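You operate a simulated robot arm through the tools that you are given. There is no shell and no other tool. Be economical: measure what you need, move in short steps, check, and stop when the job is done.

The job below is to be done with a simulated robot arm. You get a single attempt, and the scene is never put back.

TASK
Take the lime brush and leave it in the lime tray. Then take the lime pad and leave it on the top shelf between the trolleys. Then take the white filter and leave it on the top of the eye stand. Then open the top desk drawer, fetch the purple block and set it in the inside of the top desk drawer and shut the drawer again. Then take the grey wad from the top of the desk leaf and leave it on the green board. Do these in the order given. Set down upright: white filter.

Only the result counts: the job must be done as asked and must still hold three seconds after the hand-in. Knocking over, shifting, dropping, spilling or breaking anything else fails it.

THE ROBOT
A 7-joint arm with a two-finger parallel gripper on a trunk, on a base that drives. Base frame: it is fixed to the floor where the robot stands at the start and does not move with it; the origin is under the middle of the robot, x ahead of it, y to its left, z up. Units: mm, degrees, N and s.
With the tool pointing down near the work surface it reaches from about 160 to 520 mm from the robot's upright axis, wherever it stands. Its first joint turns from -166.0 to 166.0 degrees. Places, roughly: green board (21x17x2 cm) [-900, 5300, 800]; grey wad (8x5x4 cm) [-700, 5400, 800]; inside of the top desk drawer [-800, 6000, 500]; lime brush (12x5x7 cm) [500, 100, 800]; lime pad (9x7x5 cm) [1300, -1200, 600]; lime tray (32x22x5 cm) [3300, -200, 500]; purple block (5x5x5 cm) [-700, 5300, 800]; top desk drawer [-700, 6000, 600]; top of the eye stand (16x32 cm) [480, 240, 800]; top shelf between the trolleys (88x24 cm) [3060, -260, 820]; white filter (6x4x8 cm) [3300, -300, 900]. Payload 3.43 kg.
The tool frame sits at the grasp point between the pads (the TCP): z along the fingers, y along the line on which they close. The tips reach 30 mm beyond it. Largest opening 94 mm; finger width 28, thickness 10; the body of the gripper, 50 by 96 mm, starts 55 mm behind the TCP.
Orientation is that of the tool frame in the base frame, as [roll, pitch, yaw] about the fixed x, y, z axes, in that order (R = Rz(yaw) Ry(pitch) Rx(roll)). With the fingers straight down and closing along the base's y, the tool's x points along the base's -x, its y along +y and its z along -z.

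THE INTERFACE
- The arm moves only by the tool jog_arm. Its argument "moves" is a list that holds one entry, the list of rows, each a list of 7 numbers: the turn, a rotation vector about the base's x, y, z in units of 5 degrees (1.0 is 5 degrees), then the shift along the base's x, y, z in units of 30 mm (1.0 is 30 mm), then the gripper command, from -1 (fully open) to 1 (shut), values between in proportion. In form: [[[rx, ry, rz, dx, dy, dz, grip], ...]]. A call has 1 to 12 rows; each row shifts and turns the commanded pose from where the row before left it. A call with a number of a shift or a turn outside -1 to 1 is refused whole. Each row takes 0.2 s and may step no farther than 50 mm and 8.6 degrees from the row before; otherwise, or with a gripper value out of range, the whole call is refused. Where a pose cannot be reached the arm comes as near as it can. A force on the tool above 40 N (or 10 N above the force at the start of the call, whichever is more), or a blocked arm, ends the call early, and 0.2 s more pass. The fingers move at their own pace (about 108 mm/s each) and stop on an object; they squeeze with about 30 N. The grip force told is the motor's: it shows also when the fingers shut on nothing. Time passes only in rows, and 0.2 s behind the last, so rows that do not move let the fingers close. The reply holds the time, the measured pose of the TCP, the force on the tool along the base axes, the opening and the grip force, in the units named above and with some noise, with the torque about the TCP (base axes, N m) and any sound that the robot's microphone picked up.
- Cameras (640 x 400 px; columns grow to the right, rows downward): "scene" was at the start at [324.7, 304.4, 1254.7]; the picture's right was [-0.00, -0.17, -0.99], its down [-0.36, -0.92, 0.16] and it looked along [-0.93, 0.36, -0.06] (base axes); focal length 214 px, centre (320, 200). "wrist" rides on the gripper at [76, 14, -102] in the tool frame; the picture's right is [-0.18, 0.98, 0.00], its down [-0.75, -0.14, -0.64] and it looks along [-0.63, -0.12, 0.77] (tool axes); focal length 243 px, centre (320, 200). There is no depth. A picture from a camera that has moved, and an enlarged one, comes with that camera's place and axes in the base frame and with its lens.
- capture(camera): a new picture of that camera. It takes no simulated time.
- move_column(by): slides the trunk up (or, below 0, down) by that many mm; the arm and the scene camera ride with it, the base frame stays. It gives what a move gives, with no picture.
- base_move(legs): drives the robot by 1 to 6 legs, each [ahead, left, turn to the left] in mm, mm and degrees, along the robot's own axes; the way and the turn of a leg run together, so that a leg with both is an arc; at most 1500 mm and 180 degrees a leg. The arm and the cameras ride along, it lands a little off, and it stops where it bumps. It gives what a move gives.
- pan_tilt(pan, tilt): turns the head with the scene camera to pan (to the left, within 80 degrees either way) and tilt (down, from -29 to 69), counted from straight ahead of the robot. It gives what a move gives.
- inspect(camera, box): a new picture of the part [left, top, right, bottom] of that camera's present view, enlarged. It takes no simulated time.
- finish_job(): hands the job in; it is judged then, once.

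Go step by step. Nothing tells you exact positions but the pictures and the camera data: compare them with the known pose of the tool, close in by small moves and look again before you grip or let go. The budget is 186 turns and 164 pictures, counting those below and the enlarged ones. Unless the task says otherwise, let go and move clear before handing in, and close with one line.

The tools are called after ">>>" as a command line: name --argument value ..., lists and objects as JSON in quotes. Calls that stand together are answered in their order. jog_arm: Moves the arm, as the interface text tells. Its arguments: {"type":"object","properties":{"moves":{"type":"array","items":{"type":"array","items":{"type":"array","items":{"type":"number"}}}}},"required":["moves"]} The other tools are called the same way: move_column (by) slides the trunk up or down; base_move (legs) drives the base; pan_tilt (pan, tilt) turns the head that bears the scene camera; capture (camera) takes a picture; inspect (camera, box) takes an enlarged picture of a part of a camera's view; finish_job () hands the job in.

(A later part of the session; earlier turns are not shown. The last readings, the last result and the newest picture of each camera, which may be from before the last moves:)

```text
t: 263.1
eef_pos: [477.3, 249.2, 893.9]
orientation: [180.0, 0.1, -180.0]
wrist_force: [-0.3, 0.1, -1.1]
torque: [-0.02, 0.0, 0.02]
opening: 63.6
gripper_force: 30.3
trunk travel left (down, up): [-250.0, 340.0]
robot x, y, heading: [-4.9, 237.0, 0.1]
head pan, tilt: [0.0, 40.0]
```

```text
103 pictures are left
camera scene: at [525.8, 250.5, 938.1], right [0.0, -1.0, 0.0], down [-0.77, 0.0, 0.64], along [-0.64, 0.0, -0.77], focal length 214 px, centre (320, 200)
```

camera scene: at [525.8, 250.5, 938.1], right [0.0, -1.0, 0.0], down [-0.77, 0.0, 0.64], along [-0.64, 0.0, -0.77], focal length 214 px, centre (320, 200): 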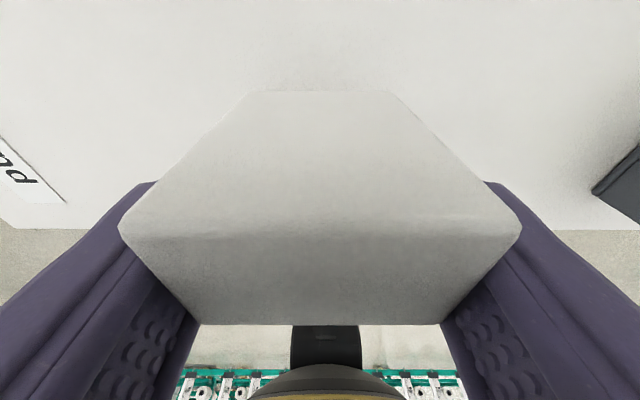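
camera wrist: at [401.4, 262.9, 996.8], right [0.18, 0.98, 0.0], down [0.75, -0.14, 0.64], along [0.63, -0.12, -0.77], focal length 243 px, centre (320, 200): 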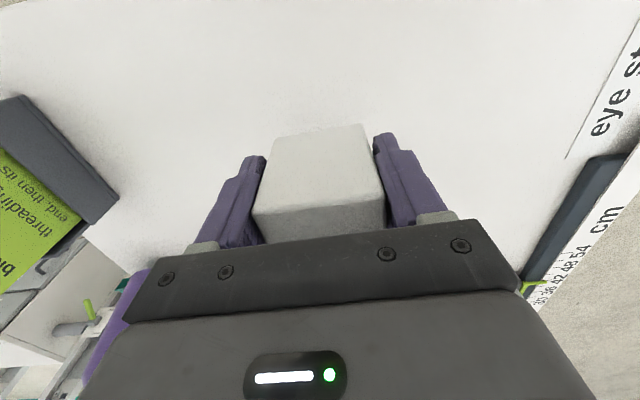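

Still clear. I go down slowly to contact.

>>> jog_arm --moves '[[[0, 0, 0, 0, 0, -0.6, 1], [0, 0, 0, 0, 0, -0.4, 1], [0, 0, 0, 0, 0, -0.2, 1], [0, 0, 0, 0, 0, -0.15, 1]]]'

>>> jog_arm --moves '[[[0, 0, 0, 0, 0, -0.1, 1], [0, 0, 0, 0, 0, -0.08, 1]]]'

```text
t: 264.1
eef_pos: [477.9, 249.1, 853.9]
orientation: [180.0, 0.0, -179.9]
wrist_force: [-0.5, 0.0, -1.6]
torque: [0.03, 0.0, -0.01]
opening: 63.6
gripper_force: 29.8
trunk travel left (down, up): [-250.0, 340.0]
robot x, y, heading: [-9.4, 235.5, 0.1]
head pan, tilt: [0.0, 40.0]
```

```text
t: 264.7
eef_pos: [476.9, 249.7, 849.2]
orientation: [179.9, -0.1, -179.9]
wrist_force: [-0.1, -0.4, 3.2]
torque: [-0.06, -0.05, -0.03]
opening: 64.1
gripper_force: 30.0
trunk travel left (down, up): [-250.0, 340.0]
robot x, y, heading: [-7.8, 236.7, 0.2]
head pan, tilt: [0.0, 40.0]
```

Light contact at z≈849. Open and lift.

>>> jog_arm --moves '[[[0, 0, 0, 0, 0, 0, 0], [0, 0, 0, 0, 0, 0, -1], [0, 0, 0, 0, 0, 0, -1], [0, 0, 0, 0, 0, 0.6, -1], [0, 0, 0, 0, 0, 1, -1], [0, 0, 0, 0, 0, 1, -1], [0, 0, 0, 0, 0, 1, -1], [0, 0, 0, -0.5, 0, 1, -1], [0, 0, 0, -0.5, 0, 1, -1], [0, 0, 0, -0.5, 0, 1, -1], [0, 0, 0, -0.5, 0, 1, -1]]]'

>>> capture --camera "wrist"

```text
t: 267.1
eef_pos: [415.2, 248.6, 1078.0]
orientation: [180.0, 0.1, -179.9]
wrist_force: [0.1, 0.2, 0.2]
torque: [0.02, 0.03, 0.0]
opening: 93.9
gripper_force: 0.0
trunk travel left (down, up): [-250.0, 340.0]
robot x, y, heading: [-10.4, 237.3, -0.0]
head pan, tilt: [0.0, 40.0]
```

```text
102 pictures are left
camera wrist: at [339.6, 263.2, 1181.4], right [0.18, 0.98, 0.0], down [0.75, -0.14, 0.64], along [0.63, -0.12, -0.77], focal length 243 px, centre (320, 200)
```

wrist: 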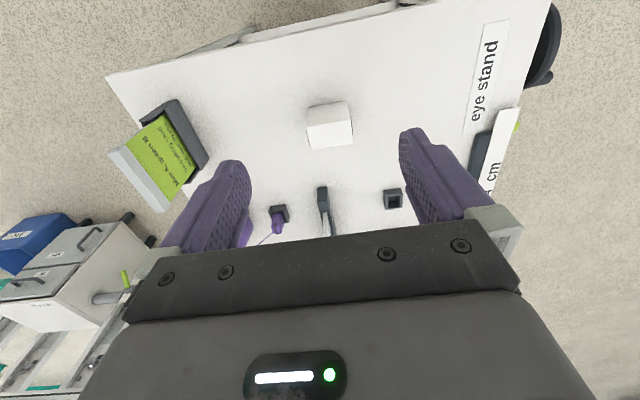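

The filter stands upright on the eye stand. Next the desk at y≈5300–6000: back off, turn left, tilt the hand up and survey.

>>> base_move --legs '[[-250, 0, 0], [0, 0, 90]]'

>>> jog_arm --moves '[[[1, 0, 0, 0, 0, 0.2, -1], [1, 0, 0, 0, 0, 0.2, -1], [1, 0, 0, 0, 0, 0.2, -1], [1, 0, 0, 0, 0, 0.2, -1], [1, 0, 0, 0, 0, 0.2, -1], [1, 0, 0, 0, 0, 0.2, -1], [1, 0, 0, 0, 0, 0.2, -1], [1, 0, 0, 0, 0, 0.2, -1]]]'

>>> pan_tilt --pan 0 --tilt -28

>>> capture --camera "scene"

```text
t: 272.8
eef_pos: [-282.6, 659.1, 1077.6]
orientation: [179.9, 0.0, -89.1]
wrist_force: [0.4, 0.0, 0.1]
torque: [-0.01, -0.02, -0.01]
opening: 94.0
gripper_force: 0.1
trunk travel left (down, up): [-250.0, 340.0]
robot x, y, heading: [-264.6, 239.1, 91.3]
head pan, tilt: [0.0, 40.0]
```

```text
t: 274.6
eef_pos: [-282.4, 666.3, 1126.3]
orientation: [-179.0, 39.8, -88.4]
wrist_force: [0.8, 0.7, 0.8]
torque: [0.0, 0.02, -0.01]
opening: 94.3
gripper_force: 0.1
out of reach, approached as far as the arm can: row 8
trunk travel left (down, up): [-250.0, 340.0]
robot x, y, heading: [-265.1, 235.7, 91.2]
head pan, tilt: [0.0, 40.0]
```

```text
t: 276.0
eef_pos: [-282.6, 666.7, 1127.9]
orientation: [-179.0, 39.8, -88.5]
wrist_force: [0.0, -0.6, -0.2]
torque: [0.0, -0.03, 0.01]
opening: 94.0
gripper_force: 0.1
trunk travel left (down, up): [-250.0, 340.0]
robot x, y, heading: [-258.4, 239.4, 91.1]
head pan, tilt: [0.0, -28.0]
```

```text
101 pictures are left
camera scene: at [-283.5, 743.2, 1270.2], right [1.0, 0.02, 0.01], down [0.02, -0.38, -0.93], along [-0.01, 0.93, -0.38], focal length 214 px, centre (320, 200)
```

scene: 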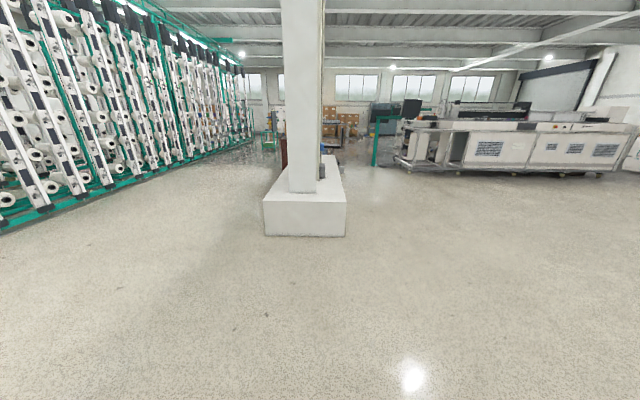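

A pillar stands at x −920…0, y≥2811; the desk lies behind it. I go around on the right side and look.

>>> base_move --legs '[[800, 0, -1], [1200, -700, 0], [1000, 0, 0]]'

>>> pan_tilt --pan 25 --tilt -22

>>> capture --camera "scene"

```text
t: 291.6
eef_pos: [443.9, 3653.4, 1127.0]
orientation: [-179.0, 39.9, -91.0]
wrist_force: [0.0, -0.1, -0.7]
torque: [0.03, 0.04, 0.02]
opening: 94.0
gripper_force: 0.0
trunk travel left (down, up): [-250.0, 340.0]
robot x, y, heading: [443.2, 3221.0, 88.9]
head pan, tilt: [0.0, -28.0]
```

```text
t: 292.4
eef_pos: [443.4, 3653.3, 1126.8]
orientation: [-179.1, 39.9, -91.0]
wrist_force: [-0.2, -0.2, -0.1]
torque: [-0.04, -0.04, 0.0]
opening: 94.2
gripper_force: 0.0
trunk travel left (down, up): [-250.0, 340.0]
robot x, y, heading: [442.5, 3222.9, 88.7]
head pan, tilt: [25.0, -22.0]
```

```text
100 pictures are left
camera scene: at [414.1, 3725.0, 1265.7], right [0.92, 0.25, -0.31], down [-0.16, -0.49, -0.86], along [-0.36, 0.84, -0.41], focal length 214 px, centre (320, 200)
```

scene: 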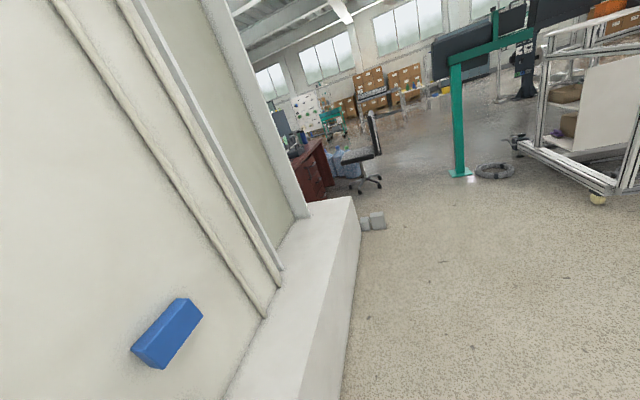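

Behind the partition there is a wooden desk around x<-400, y≈5300–6000. I drive further along and look left.

>>> base_move --legs '[[1500, 0, 0], [500, -100, 0]]'

>>> pan_tilt --pan 70 --tilt -5

>>> capture --camera "scene"

```text
t: 302.4
eef_pos: [569.3, 5646.1, 1126.7]
orientation: [-179.0, 39.8, -90.1]
wrist_force: [0.1, -0.1, -0.4]
torque: [-0.01, -0.03, 0.01]
opening: 94.1
gripper_force: 0.0
trunk travel left (down, up): [-250.0, 340.0]
robot x, y, heading: [578.9, 5214.4, 89.8]
head pan, tilt: [25.0, -22.0]
```

```text
t: 303.6
eef_pos: [570.7, 5646.1, 1126.1]
orientation: [-179.1, 39.9, -90.1]
wrist_force: [-0.7, -0.3, -0.2]
torque: [0.0, -0.03, -0.03]
opening: 93.7
gripper_force: 0.1
trunk travel left (down, up): [-250.0, 340.0]
robot x, y, heading: [579.3, 5213.5, 89.6]
head pan, tilt: [70.0, -5.0]
```

```text
99 pictures are left
camera scene: at [487.9, 5675.4, 1278.0], right [0.36, 0.6, -0.72], down [-0.08, -0.74, -0.66], along [-0.93, 0.3, -0.22], focal length 214 px, centre (320, 200)
```

scene: 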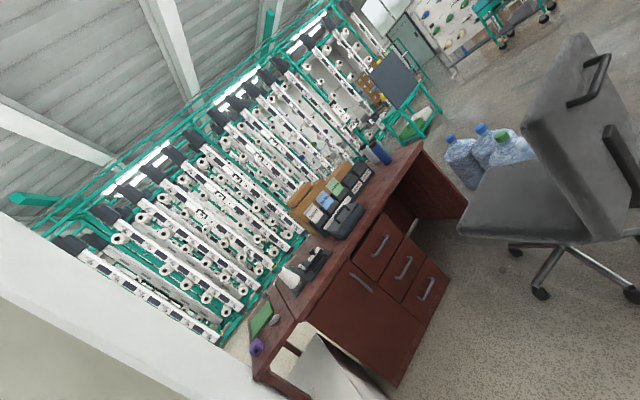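

The desk faces +x: drawers at y≈6000, the leaf with board, block and wad at y≈5300. A chair stands near (0,6400). I turn to face the desk and look.

>>> base_move --legs '[[480, 0, 0], [0, 0, 90]]'

>>> pan_tilt --pan 0 --tilt -15

>>> capture --camera "scene"

```text
t: 310.1
eef_pos: [147.9, 5702.2, 1127.5]
orientation: [-179.0, 39.9, -1.8]
wrist_force: [-0.3, 0.4, -0.2]
torque: [-0.02, 0.0, 0.0]
opening: 93.9
gripper_force: 0.0
trunk travel left (down, up): [-250.0, 340.0]
robot x, y, heading: [579.9, 5693.7, 178.0]
head pan, tilt: [70.0, -5.0]
```

```text
t: 311.6
eef_pos: [147.6, 5701.0, 1127.8]
orientation: [-179.1, 39.8, -1.8]
wrist_force: [1.2, -0.4, -0.2]
torque: [-0.03, 0.0, 0.01]
opening: 94.0
gripper_force: 0.0
trunk travel left (down, up): [-250.0, 340.0]
robot x, y, heading: [578.0, 5692.3, 178.0]
head pan, tilt: [0.0, -15.0]
```

```text
98 pictures are left
camera scene: at [79.8, 5704.1, 1249.8], right [0.04, 1.0, 0.01], down [0.58, -0.01, -0.82], along [-0.82, 0.04, -0.58], focal length 214 px, centre (320, 200)
```

scene: 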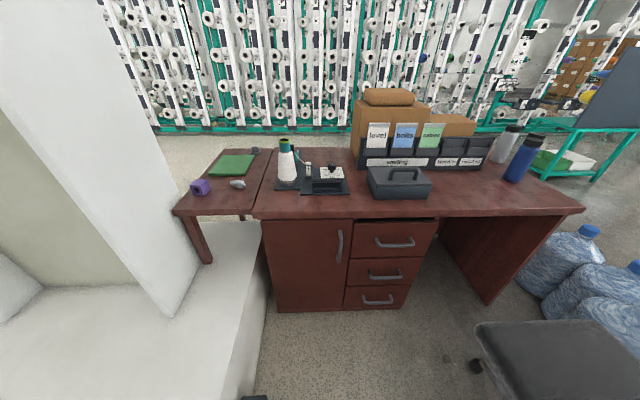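

Very useful view: desk front at x≈−486, top drawer y 5850–6150 with its handle near (−480,6026,640); block ≈(−623,5287), wad ≈(−648,5420), board ≈(−813,5349). I move nearer to the drawer and inspect the handle.

>>> base_move --legs '[[230, -200, 2]]'

>>> pan_tilt --pan -25 --tilt 0

>>> capture --camera "scene"

```text
t: 313.6
eef_pos: [-77.9, 5886.5, 1126.9]
orientation: [-179.1, 39.8, 0.3]
wrist_force: [-0.5, 0.1, 0.4]
torque: [-0.03, -0.02, -0.01]
opening: 93.9
gripper_force: 0.0
trunk travel left (down, up): [-250.0, 340.0]
robot x, y, heading: [354.2, 5894.8, -180.0]
head pan, tilt: [0.0, -15.0]
```

```text
t: 314.5
eef_pos: [-78.1, 5886.5, 1127.6]
orientation: [-179.0, 39.8, 0.3]
wrist_force: [-0.6, -0.1, 0.2]
torque: [-0.02, 0.03, 0.0]
opening: 94.0
gripper_force: 0.0
trunk travel left (down, up): [-250.0, 340.0]
robot x, y, heading: [349.8, 5896.4, -180.2]
head pan, tilt: [-25.0, 0.0]
```

```text
97 pictures are left
camera scene: at [-129.3, 5924.9, 1235.1], right [0.28, 0.9, 0.34], down [0.77, 0.0, -0.64], along [-0.58, 0.43, -0.69], focal length 214 px, centre (320, 200)
```

scene: 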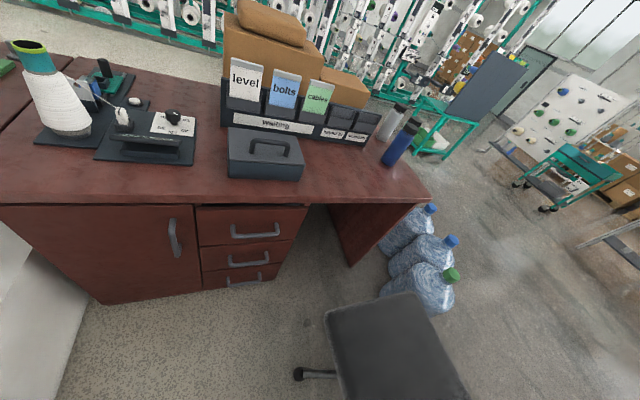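

>>> inspect --camera "scene" --box '[180, 180, 320, 290]'

```text
3.64 times, centred on (250, 235) of scene
camera zoom: at [-129.3, 5924.9, 1235.1], right [0.28, 0.9, 0.34], down [0.77, 0.0, -0.64], along [-0.58, 0.43, -0.69], focal length 780 px, centre (574, 73)
```

zoom: 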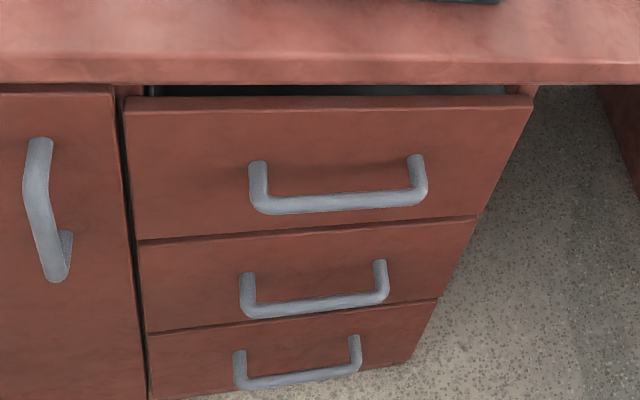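

The handle is a U-shaped bar standing well off the drawer face. I lower the trunk and extend the hand forward at ~55° tilt to look at it from nearer.

>>> move_column --by -248

>>> jog_arm --moves '[[[0, 1, 0, -1, 0, -0.5, -1], [0, 1, 0, -1, 0, -0.5, -1], [0, 1, 0, -1, 0, -0.5, -1], [0, 0, 0, -1, 0, -0.6, -1], [0, 0, 0, -1, 0, -0.7, -1], [0, 0, 0, -1, 0, -0.7, -1], [0, 0, 0, -1, 0, -0.7, -1], [0, 0, 0, -0.5, 0, -0.7, -1]]]'

>>> pan_tilt --pan -20 --tilt 0

>>> capture --camera "scene"

```text
t: 317.1
eef_pos: [-77.0, 5886.1, 880.0]
orientation: [-179.0, 39.9, 0.4]
wrist_force: [0.3, -0.4, 0.8]
torque: [-0.03, -0.01, 0.0]
opening: 94.0
gripper_force: 0.1
trunk travel left (down, up): [-2.0, 588.0]
robot x, y, heading: [353.3, 5895.9, -179.8]
head pan, tilt: [-25.0, 0.0]
```

```text
t: 318.9
eef_pos: [-304.9, 5885.0, 733.3]
orientation: [-178.9, 55.0, 0.4]
wrist_force: [1.1, 0.7, 0.8]
torque: [0.0, -0.03, -0.03]
opening: 94.1
gripper_force: 0.1
trunk travel left (down, up): [-2.0, 588.0]
robot x, y, heading: [354.1, 5894.0, -180.1]
head pan, tilt: [-25.0, 0.0]
```

```text
t: 319.5
eef_pos: [-304.1, 5886.2, 733.2]
orientation: [-178.8, 54.9, 0.5]
wrist_force: [0.3, 0.0, -0.9]
torque: [-0.02, 0.0, -0.02]
opening: 94.1
gripper_force: 0.1
trunk travel left (down, up): [-2.0, 588.0]
robot x, y, heading: [354.3, 5900.1, -180.4]
head pan, tilt: [-20.0, 0.0]
```

```text
95 pictures are left
camera scene: at [-328.2, 5917.0, 849.5], right [0.29, 0.93, 0.21], down [0.58, 0.0, -0.82], along [-0.77, 0.35, -0.54], focal length 214 px, centre (320, 200)
```

scene: 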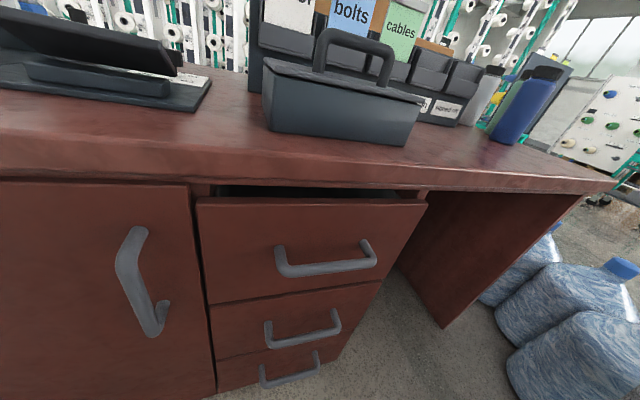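

Triangulated: handle bar at (−507,6040,602), drawer face x≈−542, desk top z≈744. I roll the hand 90° so the fingers can straddle the bar, moving it to y≈6040.

>>> jog_arm --moves '[[[-0.98, 0, -0.69, 0, 0.35, 0, -1], [-0.98, 0, -0.69, 0, 0.35, 0, -1], [-0.98, 0, -0.69, 0, 0.35, 0, -1], [-0.98, 0, -0.69, 0, 0.35, 0, -1], [-0.98, 0, -0.69, 0, 0.35, 0, -1], [-0.98, 0, -0.69, 0, 0.35, 0, -1], [-0.98, 0, -0.69, 0, 0.35, 0, -1], [-0.98, 0, -0.69, 0, 0.35, 0, -1], [-0.98, 0, -0.69, 0, 0.35, 0, -1], [-0.98, 0, -0.69, 0, 0.35, 0, -1], [-0.98, 0, -0.69, 0, 0.35, 0, -1], [-0.98, 0, -0.69, 0, 0.35, 0, -1]]]'

>>> jog_arm --moves '[[[-0.98, 0, -0.69, 0, 0.35, 0, -0.3], [-0.98, 0, -0.69, 0, 0.35, 0, -0.3], [-0.98, 0, -0.69, 0, 0.2, 0, -0.3]]]'

>>> capture --camera "wrist"

>>> capture --camera "scene"

```text
t: 322.1
eef_pos: [-302.4, 6011.4, 732.0]
orientation: [127.2, 14.8, -79.3]
wrist_force: [0.1, -0.1, 0.0]
torque: [0.02, -0.02, 0.01]
opening: 94.0
gripper_force: 0.0
trunk travel left (down, up): [-2.0, 588.0]
robot x, y, heading: [355.6, 5895.4, -179.7]
head pan, tilt: [-20.0, 0.0]
```

```text
t: 322.9
eef_pos: [-302.8, 6039.7, 732.5]
orientation: [125.8, 0.2, -89.9]
wrist_force: [-0.2, -1.0, -0.6]
torque: [0.01, -0.01, -0.01]
opening: 61.1
gripper_force: 0.0
trunk travel left (down, up): [-2.0, 588.0]
robot x, y, heading: [353.5, 5897.2, -179.9]
head pan, tilt: [-20.0, 0.0]
```

```text
94 pictures are left
camera wrist: at [-228.1, 5962.9, 805.0], right [-0.58, 0.18, 0.8], down [0.6, 0.75, 0.27], along [-0.55, 0.63, -0.54], focal length 243 px, centre (320, 200)
```

wrist: 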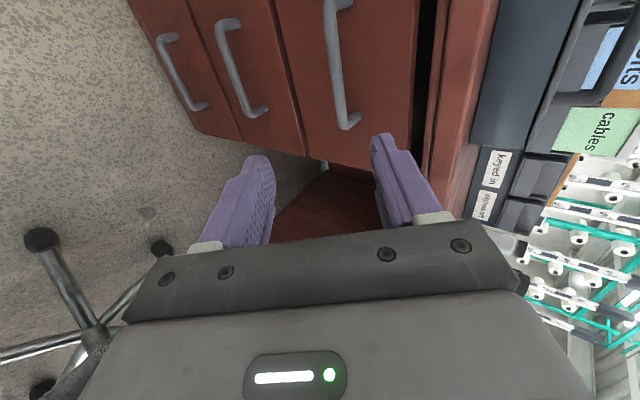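

```text
93 pictures are left
camera scene: at [-246.5, 6151.0, 734.3], right [0.83, 0.0, -0.56], down [0.0, -1.0, 0.0], along [-0.56, 0.0, -0.83], focal length 214 px, centre (320, 200)
```

scene: 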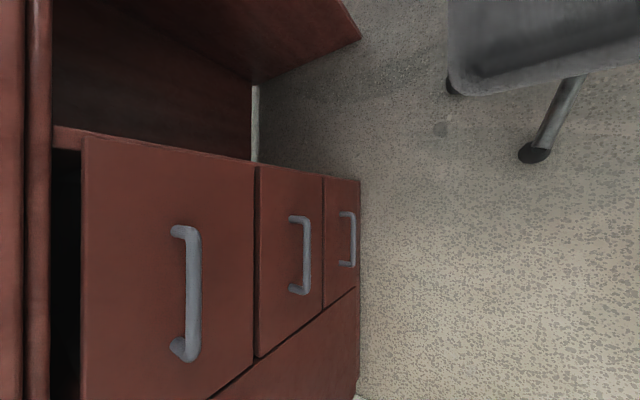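

Both views agree on the bar at (−507,6040,611). I drive ahead 110 mm and take a pre-grasp pose on the approach line.

>>> base_move --legs '[[110, 0, 0]]'

>>> jog_arm --moves '[[[0, 0, 0, -0.3, 0, -0.9, -0.1], [0, 0, 0, -0.3, 0, -0.9, -0.1], [0, 0, 0, -0.3, 0, -0.9, -0.1]]]'

>>> capture --camera "scene"

>>> capture --camera "wrist"

```text
t: 324.1
eef_pos: [-410.9, 6039.1, 732.5]
orientation: [126.0, 0.4, -89.8]
wrist_force: [0.6, -0.1, 0.0]
torque: [0.0, 0.01, -0.01]
opening: 60.9
gripper_force: 0.0
trunk travel left (down, up): [-2.0, 588.0]
robot x, y, heading: [246.1, 5898.5, -180.1]
head pan, tilt: [-20.0, 0.0]
```

```text
t: 324.9
eef_pos: [-439.7, 6039.4, 652.4]
orientation: [125.9, 0.3, -89.8]
wrist_force: [-0.4, -0.6, 0.2]
torque: [0.0, -0.02, -0.01]
opening: 51.7
gripper_force: 0.2
trunk travel left (down, up): [-2.0, 588.0]
robot x, y, heading: [245.3, 5901.6, -179.8]
head pan, tilt: [-20.0, 0.0]
```

```text
92 pictures are left
camera scene: at [-382.2, 6151.6, 654.1], right [0.83, 0.01, -0.56], down [0.0, -1.0, -0.01], along [-0.56, 0.0, -0.83], focal length 214 px, centre (320, 200)
```

scene: 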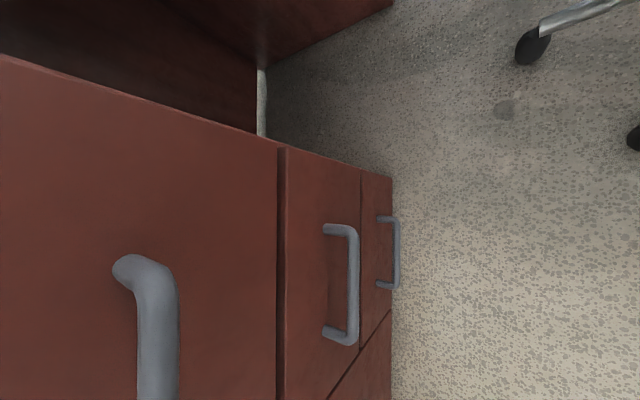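

```text
91 pictures are left
camera wrist: at [-363.7, 5963.4, 724.3], right [-0.58, 0.18, 0.8], down [0.6, 0.75, 0.27], along [-0.55, 0.63, -0.54], focal length 243 px, centre (320, 200)
```

wrist: 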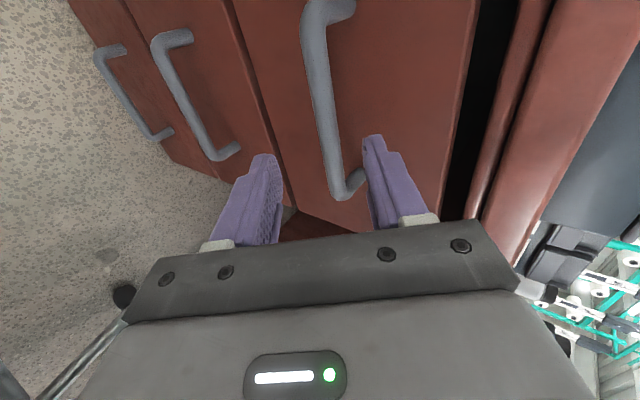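

The bar lies 78 mm ahead along the tool axis, 6 mm toward the upper finger. I narrow the opening to ~36 mm and advance part of the way.

>>> jog_arm --moves '[[[0, 0, 0, -0.1, 0, 0.1, 0.25], [0, 0, 0, -0.4, 0, -0.27, 0.25], [0, 0, 0, -0.4, 0, -0.27, 0.25]]]'

>>> capture --camera "wrist"

>>> pan_tilt --pan 0 --tilt 20

>>> capture --camera "scene"

```text
t: 325.7
eef_pos: [-467.2, 6039.1, 639.3]
orientation: [125.9, 0.3, -89.8]
wrist_force: [-1.3, 0.8, 0.2]
torque: [0.0, -0.03, 0.05]
opening: 35.3
gripper_force: 0.0
trunk travel left (down, up): [-2.0, 588.0]
robot x, y, heading: [245.2, 5898.3, -180.0]
head pan, tilt: [-20.0, 0.0]
```

```text
90 pictures are left
camera wrist: at [-391.0, 5962.9, 711.4], right [-0.58, 0.18, 0.8], down [0.6, 0.75, 0.27], along [-0.55, 0.63, -0.54], focal length 243 px, centre (320, 200)
```

wrist: 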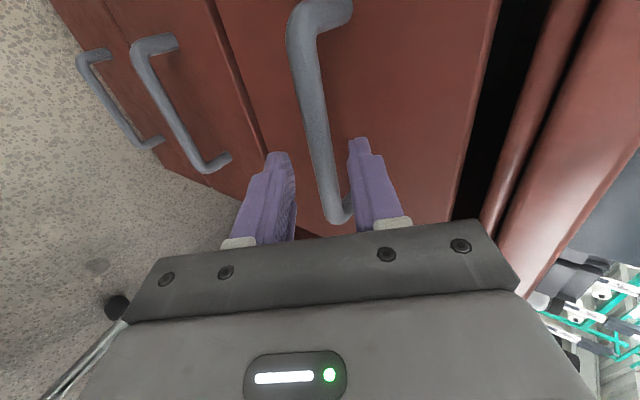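

```text
t: 326.6
eef_pos: [-465.3, 6038.6, 638.9]
orientation: [125.9, 0.2, -89.8]
wrist_force: [-0.7, 0.2, 0.1]
torque: [0.01, 0.02, -0.04]
opening: 35.2
gripper_force: 0.0
trunk travel left (down, up): [-2.0, 588.0]
robot x, y, heading: [246.9, 5899.9, -180.3]
head pan, tilt: [0.0, 20.0]
```

```text
89 pictures are left
camera scene: at [-434.2, 6118.5, 660.8], right [0.59, 0.01, -0.81], down [0.28, -0.94, 0.2], along [-0.76, -0.34, -0.55], focal length 214 px, centre (320, 200)
```

scene: 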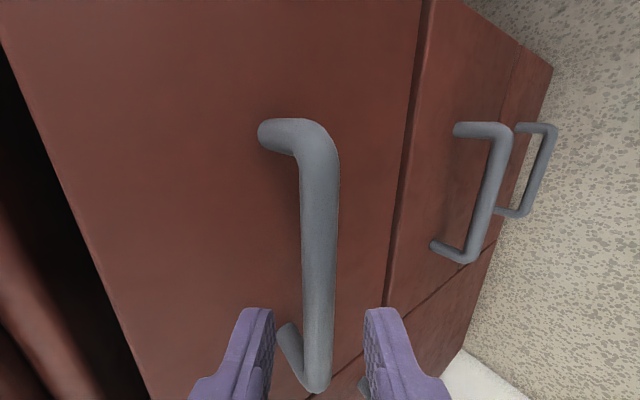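

Well centred on the bar. I advance ~32 mm and close.

>>> jog_arm --moves '[[[0, 0, 0, -0.45, 0, -0.32, 0.25], [0, 0, 0, -0.42, 0, -0.3, 0.25], [0, 0, 0, 0, 0, 0, 0.25]]]'

>>> capture --camera "scene"

```text
t: 327.4
eef_pos: [-490.6, 6038.6, 620.4]
orientation: [125.9, 0.3, -89.8]
wrist_force: [0.1, 0.8, -0.5]
torque: [0.02, 0.04, 0.01]
opening: 35.2
gripper_force: 0.0
trunk travel left (down, up): [-2.0, 588.0]
robot x, y, heading: [240.6, 5897.0, -179.6]
head pan, tilt: [0.0, 20.0]
```

```text
88 pictures are left
camera scene: at [-460.5, 6119.3, 641.5], right [0.59, 0.01, -0.81], down [0.28, -0.94, 0.2], along [-0.76, -0.34, -0.55], focal length 214 px, centre (320, 200)
```

scene: 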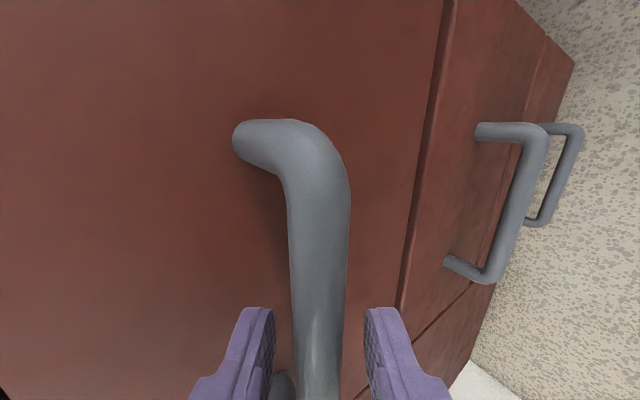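

>>> jog_arm --moves '[[[0, 0, 0, 0, 0, 0, 1], [0, 0, 0, 0, 0, 0, 1], [0, 0, 0, 0, 0, 0, 1]]]'

>>> base_move --legs '[[-60, 0, 0]]'

>>> capture --camera "scene"

```text
t: 328.1
eef_pos: [-491.6, 6040.0, 620.8]
orientation: [125.8, 0.3, -89.8]
wrist_force: [-2.4, -0.6, 7.4]
torque: [-0.25, 0.12, -0.02]
opening: 15.5
gripper_force: 45.4
trunk travel left (down, up): [-2.0, 588.0]
robot x, y, heading: [246.6, 5894.7, -179.9]
head pan, tilt: [0.0, 20.0]
```

```text
t: 329.1
eef_pos: [-431.0, 6039.5, 621.6]
orientation: [125.8, 0.2, -89.8]
wrist_force: [1.8, -4.4, 11.9]
torque: [-0.28, 0.12, 0.12]
opening: 15.5
gripper_force: 44.8
trunk travel left (down, up): [-2.0, 588.0]
robot x, y, heading: [305.3, 5897.6, 180.0]
head pan, tilt: [0.0, 20.0]
```

```text
87 pictures are left
camera scene: at [-399.0, 6119.3, 642.5], right [0.59, 0.01, -0.81], down [0.28, -0.94, 0.2], along [-0.76, -0.34, -0.55], focal length 214 px, centre (320, 200)
```

scene: 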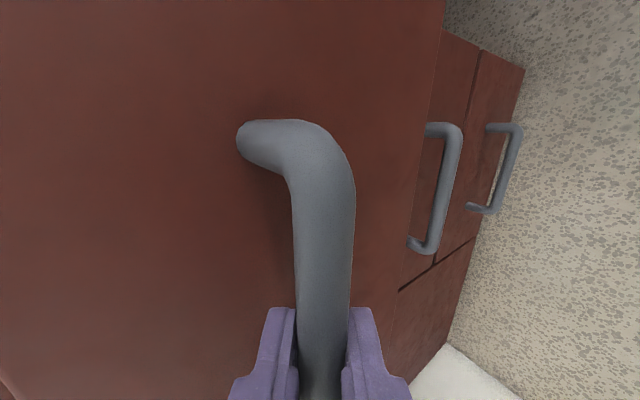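

The drawer follows. I pull another 160 mm.

>>> base_move --legs '[[-160, 0, 0]]'

>>> capture --camera "scene"

>>> capture --camera "wrist"

```text
t: 330.5
eef_pos: [-268.8, 6040.2, 620.2]
orientation: [125.9, 0.3, -89.8]
wrist_force: [0.8, -4.7, 9.2]
torque: [-0.27, 0.08, 0.13]
opening: 15.5
gripper_force: 44.8
trunk travel left (down, up): [-2.0, 588.0]
robot x, y, heading: [466.8, 5896.0, 180.0]
head pan, tilt: [0.0, 20.0]
```

```text
86 pictures are left
camera scene: at [-237.7, 6119.0, 642.5], right [0.59, 0.01, -0.81], down [0.28, -0.94, 0.2], along [-0.76, -0.34, -0.55], focal length 214 px, centre (320, 200)
```

scene: 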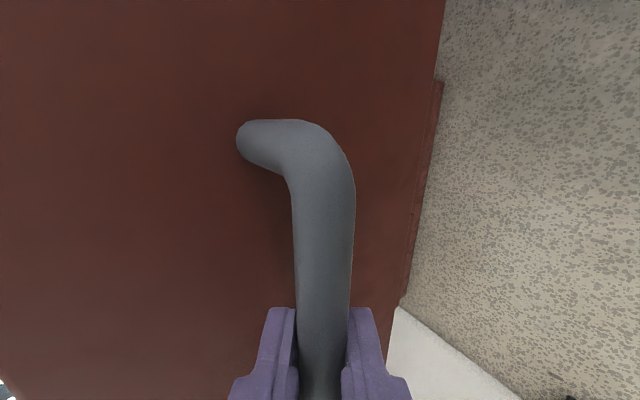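

```text
85 pictures are left
camera wrist: at [-194.2, 5963.3, 693.1], right [-0.58, 0.18, 0.8], down [0.6, 0.75, 0.27], along [-0.55, 0.63, -0.54], focal length 243 px, centre (320, 200)
```

wrist: 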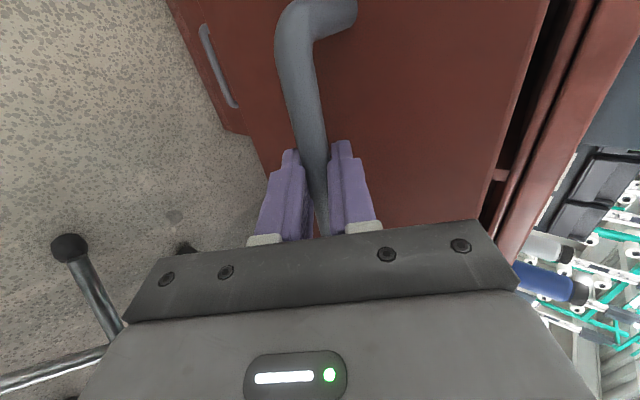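

Drawer is open ~220 mm. I open the fingers slightly and withdraw along the tool axis.

>>> jog_arm --moves '[[[0, 0, 0, 0, 0, 0, 0.25], [0, 0, 0, 0, 0, 0, 0.25], [0, 0, 0, 0.4, 0, 0.28, 0.25], [0, 0, 0, 0.5, 0, 0.35, 0.25], [0, 0, 0, 0.5, 0, 0.35, 0], [0, 0, 0, 0.5, 0, 0.4, -0.5], [0, 0, 0, 0.5, 0, 0.4, -1]]]'

>>> base_move --legs '[[-200, 0, 0]]'

>>> jog_arm --moves '[[[0.98, 0, 0.69, 0.2, -0.2, 0.3, -1], [0.98, 0, 0.69, 0.2, -0.2, 0.3, -1], [0.98, 0, 0.69, 0.2, -0.2, 0.3, -1], [0.98, 0, 0.69, 0.2, -0.2, 0.3, -1], [0.98, 0, 0.69, 0.2, -0.2, 0.3, -1], [0.98, 0, 0.69, 0.2, -0.2, 0.3, -1], [0.98, 0, 0.69, 0.2, -0.2, 0.3, -1], [0.98, 0, 0.69, 0.2, -0.2, 0.3, -1], [0.98, 0, 0.69, 0.2, -0.2, 0.3, -1], [0.98, 0, 0.69, 0.2, -0.2, 0.3, -1], [0.98, 0, 0.69, 0.2, -0.2, 0.3, -1], [0.98, 0, 0.69, 0.2, -0.2, 0.3, -1]]]'

>>> jog_arm --moves '[[[0.98, 0, 0.69, 0.2, -0.2, 0.3, -1], [0.98, 0, 0.69, 0.2, -0.2, 0.3, -1], [0.98, 0, 0.69, 0.2, -0.2, 0.3, -1], [0, 0, 0, 0.6, 0, 0.3, -1], [0, 0, 0, 0.6, 0, 0.3, -1], [0, 0, 0, 0.6, 0, 0.3, -1], [0, -1, 0, 0.6, 0, 0.3, -1], [0, -1, 0, 0.6, 0, 0, -1], [0, -1, 0, 0.6, 0, 0, -1]]]'

>>> move_column --by 248

>>> pan_tilt --pan 0 --tilt -15

>>> capture --camera "scene"

```text
t: 332.1
eef_pos: [-196.4, 6038.6, 672.8]
orientation: [126.0, 0.3, -89.9]
wrist_force: [-0.5, -0.3, -0.5]
torque: [0.02, 0.0, -0.04]
opening: 93.6
gripper_force: 0.0
trunk travel left (down, up): [-2.0, 588.0]
robot x, y, heading: [469.3, 5899.5, 180.0]
head pan, tilt: [0.0, 20.0]
```

```text
t: 333.7
eef_pos: [1.9, 6040.2, 673.2]
orientation: [125.9, 0.1, -89.9]
wrist_force: [0.4, 0.3, -0.9]
torque: [0.03, 0.02, 0.02]
opening: 94.3
gripper_force: 0.0
trunk travel left (down, up): [-2.0, 588.0]
robot x, y, heading: [665.9, 5893.5, 179.8]
head pan, tilt: [0.0, 20.0]
```

```text
t: 336.3
eef_pos: [74.3, 5965.7, 781.1]
orientation: [157.4, 51.1, -29.1]
wrist_force: [-0.8, -0.7, 0.5]
torque: [-0.01, 0.01, -0.01]
opening: 94.1
gripper_force: 0.0
trunk travel left (down, up): [-2.0, 588.0]
robot x, y, heading: [667.8, 5893.6, 180.2]
head pan, tilt: [0.0, 20.0]
```

```text
t: 338.3
eef_pos: [200.7, 5950.4, 843.3]
orientation: [-179.1, 39.7, 0.2]
wrist_force: [-0.4, 0.1, 0.2]
torque: [-0.01, 0.0, 0.02]
opening: 93.7
gripper_force: 0.1
trunk travel left (down, up): [-2.0, 588.0]
robot x, y, heading: [668.1, 5896.2, 180.0]
head pan, tilt: [0.0, 20.0]
```

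```text
t: 340.9
eef_pos: [200.0, 5948.7, 1090.7]
orientation: [-179.1, 39.9, 0.2]
wrist_force: [-0.5, 0.3, 0.2]
torque: [-0.01, 0.01, -0.01]
opening: 94.0
gripper_force: 0.1
trunk travel left (down, up): [-250.0, 340.0]
robot x, y, heading: [664.5, 5899.8, 180.0]
head pan, tilt: [0.0, 20.0]
```

```text
t: 341.9
eef_pos: [200.1, 5949.7, 1090.2]
orientation: [-179.1, 39.9, 0.1]
wrist_force: [-0.1, -0.4, -0.7]
torque: [-0.04, 0.03, 0.02]
opening: 94.1
gripper_force: 0.1
trunk travel left (down, up): [-250.0, 340.0]
robot x, y, heading: [665.9, 5899.2, 180.0]
head pan, tilt: [0.0, -15.0]
```

```text
84 pictures are left
camera scene: at [132.2, 5950.0, 1213.2], right [0.01, 1.0, 0.01], down [0.58, 0.01, -0.82], along [-0.82, 0.01, -0.58], focal length 214 px, centre (320, 200)
```

scene: 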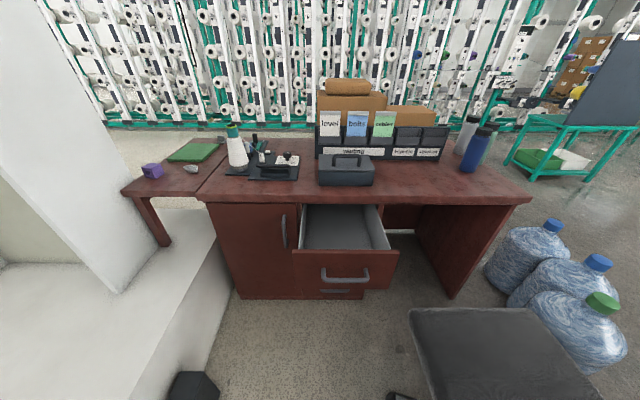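

The drawer is open; triangulation gives block ≈(−686,5250,783), wad ≈(−744,5383,765), board ≈(−920,5306), leaf top ≈758. A black box lies on the floor near (−131,5457). I drive to about (60,5800) and turn toward the leaf.

>>> base_move --legs '[[600, 90, 0], [0, 0, 38]]'

>>> capture --camera "scene"

```text
t: 345.4
eef_pos: [-385.0, 5859.7, 1091.2]
orientation: [-179.2, 39.8, 0.6]
wrist_force: [-0.4, 0.1, -0.6]
torque: [0.03, 0.0, -0.01]
opening: 94.0
gripper_force: 0.0
trunk travel left (down, up): [-250.0, 340.0]
robot x, y, heading: [80.3, 5810.8, -179.7]
head pan, tilt: [0.0, -15.0]
stopped in leg 1: the robot was blocked; the commanded pose is now the measured one
```

```text
83 pictures are left
camera scene: at [-452.5, 5859.5, 1213.4], right [0.0, 1.0, 0.01], down [0.58, 0.01, -0.82], along [-0.82, 0.01, -0.58], focal length 214 px, centre (320, 200)
```

scene: 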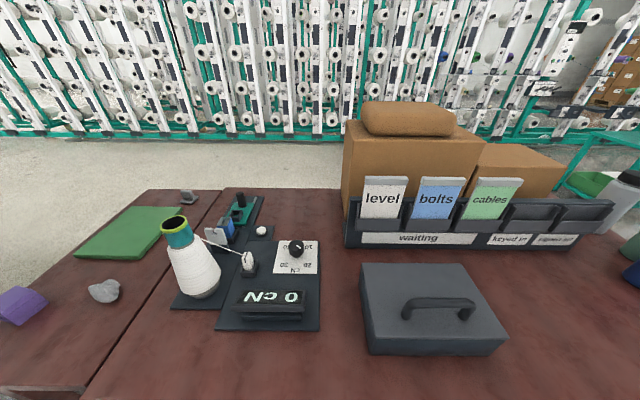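

The base got blocked by something; I look down and back to find it.

>>> pan_tilt --pan 0 --tilt 65

>>> capture --camera "scene"

>>> pan_tilt --pan 60 --tilt 55

>>> capture --camera "scene"

```text
t: 346.9
eef_pos: [-385.1, 5859.9, 1089.8]
orientation: [-179.1, 40.0, 0.6]
wrist_force: [1.0, -0.6, 0.0]
torque: [0.03, 0.02, 0.0]
opening: 94.0
gripper_force: 0.1
trunk travel left (down, up): [-250.0, 340.0]
robot x, y, heading: [81.7, 5808.5, -179.9]
head pan, tilt: [0.0, 65.0]
```

```text
82 pictures are left
camera scene: at [-349.2, 5860.3, 1152.6], right [0.0, 1.0, 0.01], down [0.91, 0.0, 0.42], along [0.42, 0.01, -0.91], focal length 214 px, centre (320, 200)
```

scene: 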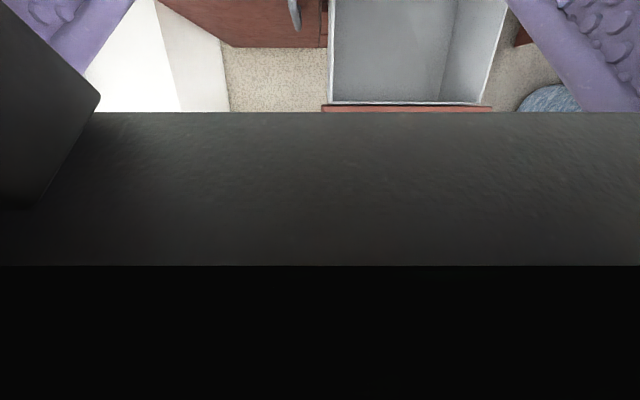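

```text
t: 348.2
eef_pos: [-384.4, 5858.4, 1090.2]
orientation: [-179.0, 39.8, 0.6]
wrist_force: [-0.5, 0.1, 0.4]
torque: [0.02, 0.02, -0.02]
opening: 94.0
gripper_force: 0.1
trunk travel left (down, up): [-250.0, 340.0]
robot x, y, heading: [82.4, 5810.2, -179.7]
head pan, tilt: [60.0, 55.0]
```

```text
81 pictures are left
camera scene: at [-342.2, 5797.6, 1178.1], right [-0.56, 0.51, -0.66], down [0.7, 0.71, -0.04], along [0.44, -0.49, -0.75], focal length 214 px, centre (320, 200)
```

scene: 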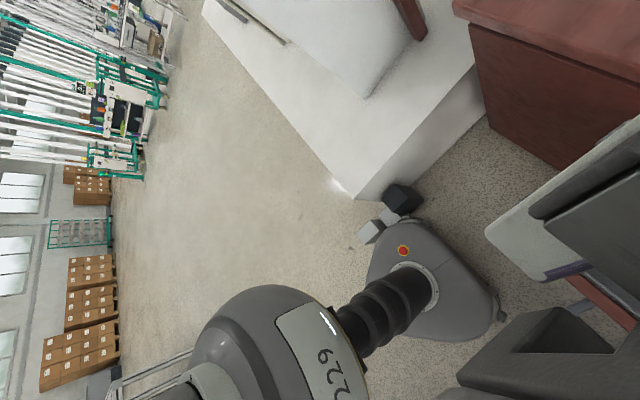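

The base touched the boxes by the wall corner on its left. I shift slightly right, then drive ahead to x≈−130, keeping heading 180.

>>> pan_tilt --pan 0 --tilt -15

>>> base_move --legs '[[0, -25, 0], [190, 0, 0]]'

```text
t: 349.6
eef_pos: [-385.2, 5858.8, 1090.6]
orientation: [-179.1, 39.8, 0.6]
wrist_force: [0.4, 0.4, -0.3]
torque: [-0.01, -0.02, 0.02]
opening: 93.9
gripper_force: 0.0
trunk travel left (down, up): [-250.0, 340.0]
robot x, y, heading: [84.8, 5809.8, -179.4]
head pan, tilt: [0.0, -15.0]
```

```text
t: 351.6
eef_pos: [-575.6, 5884.4, 1090.4]
orientation: [-179.1, 39.8, 0.5]
wrist_force: [-0.8, 0.7, -0.3]
torque: [0.02, 0.01, 0.0]
opening: 94.0
gripper_force: 0.1
trunk travel left (down, up): [-250.0, 340.0]
robot x, y, heading: [-104.0, 5831.3, -179.7]
head pan, tilt: [0.0, -15.0]
```

>>> jog_arm --moves '[[[0, 0, 0.7, 0, -1, 0, -1], [0, 0, 0.7, 0, -1, 0, -1], [0, 0, 0.7, 0, -1, 0, -1], [0, 0, 0.7, 0, -1, 0, -1], [0, 0, 0.7, 0, -1, 0, -1], [0, 0, 0.7, 0, -1, 0, -1], [0, 0, 0.7, 0, -1, 0, -1], [0, 0, 0.7, 0, -1, 0, -1], [0, 0, 0.7, 0, -1, 0, -1], [0, 0, 0.7, 0, -1, 0, -1], [0, 0, 0.7, 0, -1, 0, -1], [0, 0, 0.7, 0, -1, 0, -1]]]'

>>> capture --camera "scene"

>>> capture --camera "wrist"

```text
t: 354.2
eef_pos: [-574.9, 5522.3, 1090.3]
orientation: [-179.1, 40.0, 42.7]
wrist_force: [0.7, 0.6, 0.2]
torque: [-0.02, -0.01, -0.01]
opening: 94.0
gripper_force: 0.1
trunk travel left (down, up): [-250.0, 340.0]
robot x, y, heading: [-106.3, 5833.6, -179.9]
head pan, tilt: [0.0, -15.0]
```

```text
80 pictures are left
camera scene: at [-623.8, 5476.2, 1213.4], right [-0.67, 0.74, 0.01], down [0.42, 0.39, -0.82], along [-0.61, -0.54, -0.58], focal length 214 px, centre (320, 200)
```

scene: 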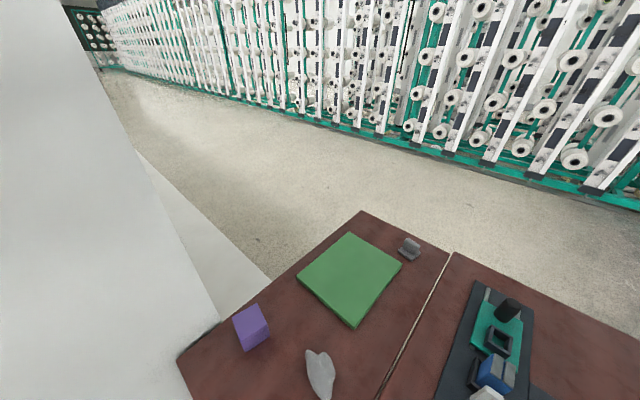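

```text
79 pictures are left
camera wrist: at [-472.8, 5594.7, 1121.5], right [0.55, -0.83, 0.11], down [-0.21, -0.02, 0.98], along [-0.81, -0.56, -0.18], focal length 243 px, centre (320, 200)
```

wrist: 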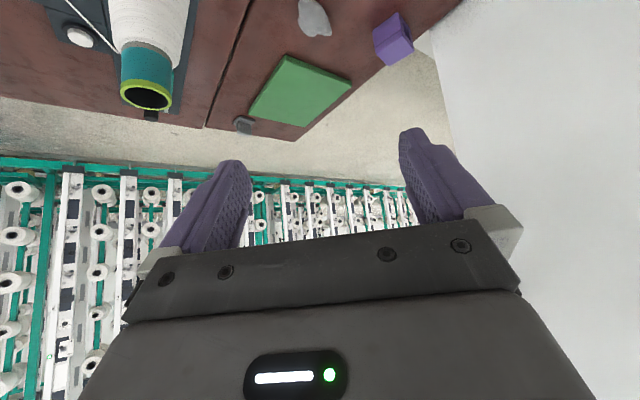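

>>> inspect --camera "scene" --box '[200, 280, 380, 400]'

```text
3.33 times, centred on (290, 340) of scene
camera zoom: at [-623.8, 5476.2, 1213.4], right [-0.67, 0.74, 0.01], down [0.42, 0.39, -0.82], along [-0.61, -0.54, -0.58], focal length 715 px, centre (420, -267)
```

zoom: 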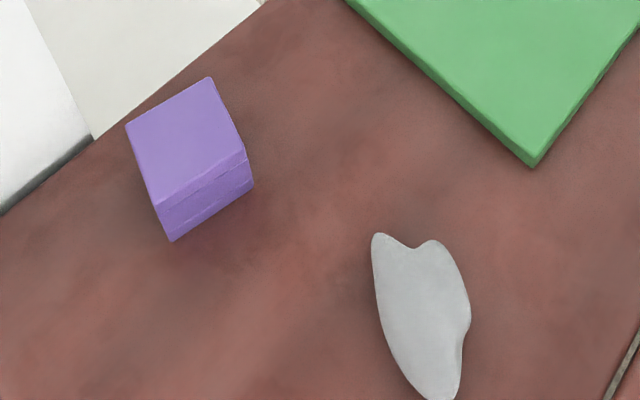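

Block centre (−683,5258), edges rotated ~12°. I lower the trunk 150 mm, turn the hand to azimuth ~258° and go to a pre-grasp point on the approach line.

>>> move_column --by -150

>>> jog_arm --moves '[[[0, 0, 1, -0.44, -0.9, -0.2, -1], [0, 0, 1, -0.44, -0.9, -0.2, -1], [0, 0, 1, -0.44, -0.9, -0.2, -1], [0, 0, 1, -0.44, -0.9, -0.2, -1], [0, 0, 1, -0.44, -0.9, -0.2, -1], [0, 0, 1, -0.44, -0.9, -0.2, -1], [0, 0, 1, -0.44, -0.9, -0.2, -1]]]'

>>> capture --camera "scene"

>>> capture --camera "wrist"

```text
t: 355.9
eef_pos: [-573.6, 5523.5, 942.1]
orientation: [-179.0, 39.9, 42.6]
wrist_force: [0.3, -0.9, -0.7]
torque: [-0.01, 0.01, -0.02]
opening: 93.9
gripper_force: 0.3
trunk travel left (down, up): [-100.0, 490.0]
robot x, y, heading: [-109.0, 5830.7, -179.8]
head pan, tilt: [0.0, -15.0]
```

```text
t: 357.5
eef_pos: [-667.7, 5333.0, 899.7]
orientation: [-179.1, 39.9, 77.6]
wrist_force: [0.2, 0.3, -0.1]
torque: [0.02, 0.01, 0.02]
opening: 94.0
gripper_force: 0.0
trunk travel left (down, up): [-100.0, 490.0]
robot x, y, heading: [-109.5, 5830.3, -179.7]
head pan, tilt: [0.0, -15.0]
```

```text
77 pictures are left
camera scene: at [-680.4, 5266.5, 1022.0], right [-0.97, 0.22, 0.01], down [0.12, 0.56, -0.82], along [-0.19, -0.8, -0.58], focal length 214 px, centre (320, 200)
```

scene: 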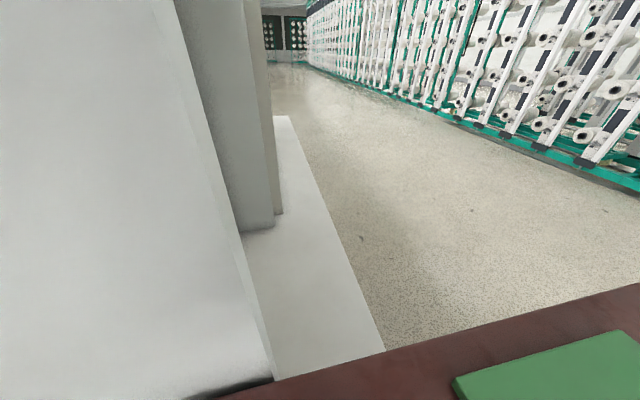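

```text
76 pictures are left
camera wrist: at [-626.1, 5451.1, 930.2], right [0.93, -0.36, 0.11], down [-0.16, -0.13, 0.98], along [-0.34, -0.92, -0.18], focal length 243 px, centre (320, 200)
```

wrist: 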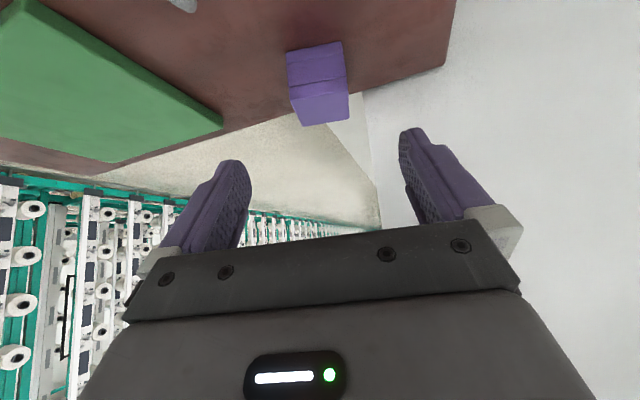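

The wall corner is close, at about (−660,5187), so I tuck the head in first, then descend halfway along the approach line.

>>> pan_tilt --pan 0 --tilt 62

>>> jog_arm --moves '[[[0, 0, 0, -0.1, -0.3, -0.6, -0.6], [0, 0, 0, -0.1, -0.5, -0.7, -0.6], [0, 0, 0, -0.1, -0.5, -0.7, -0.6]]]'

>>> capture --camera "wrist"

>>> capture --camera "scene"

```text
t: 359.0
eef_pos: [-668.2, 5333.4, 899.8]
orientation: [-179.1, 39.8, 77.4]
wrist_force: [0.1, 0.7, -0.4]
torque: [0.03, -0.02, 0.02]
opening: 94.0
gripper_force: 0.0
trunk travel left (down, up): [-100.0, 490.0]
robot x, y, heading: [-105.0, 5831.9, -179.9]
head pan, tilt: [0.0, 62.0]
```

```text
t: 359.8
eef_pos: [-674.4, 5294.8, 837.2]
orientation: [-179.0, 39.8, 77.5]
wrist_force: [-0.6, -0.3, -0.3]
torque: [-0.01, 0.04, -0.01]
opening: 75.2
gripper_force: 0.1
trunk travel left (down, up): [-100.0, 490.0]
robot x, y, heading: [-108.9, 5832.9, -180.0]
head pan, tilt: [0.0, 62.0]
```

```text
75 pictures are left
camera wrist: at [-632.3, 5413.4, 868.5], right [0.93, -0.36, 0.11], down [-0.16, -0.13, 0.98], along [-0.34, -0.92, -0.18], focal length 243 px, centre (320, 200)
```

wrist: 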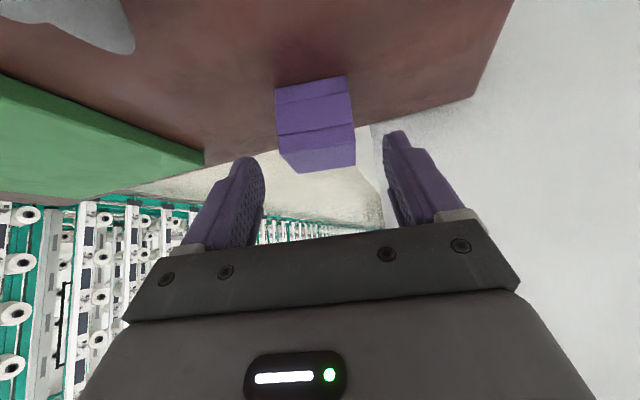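

```text
74 pictures are left
camera scene: at [-665.5, 5325.4, 899.0], right [-0.97, 0.23, 0.01], down [0.21, 0.9, 0.38], along [0.07, 0.37, -0.93], focal length 214 px, centre (320, 200)
```

scene: 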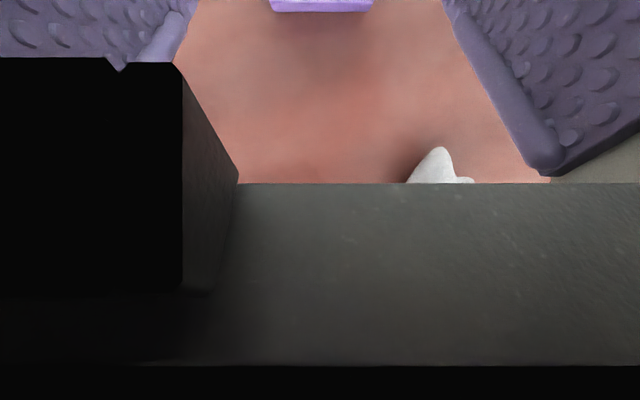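

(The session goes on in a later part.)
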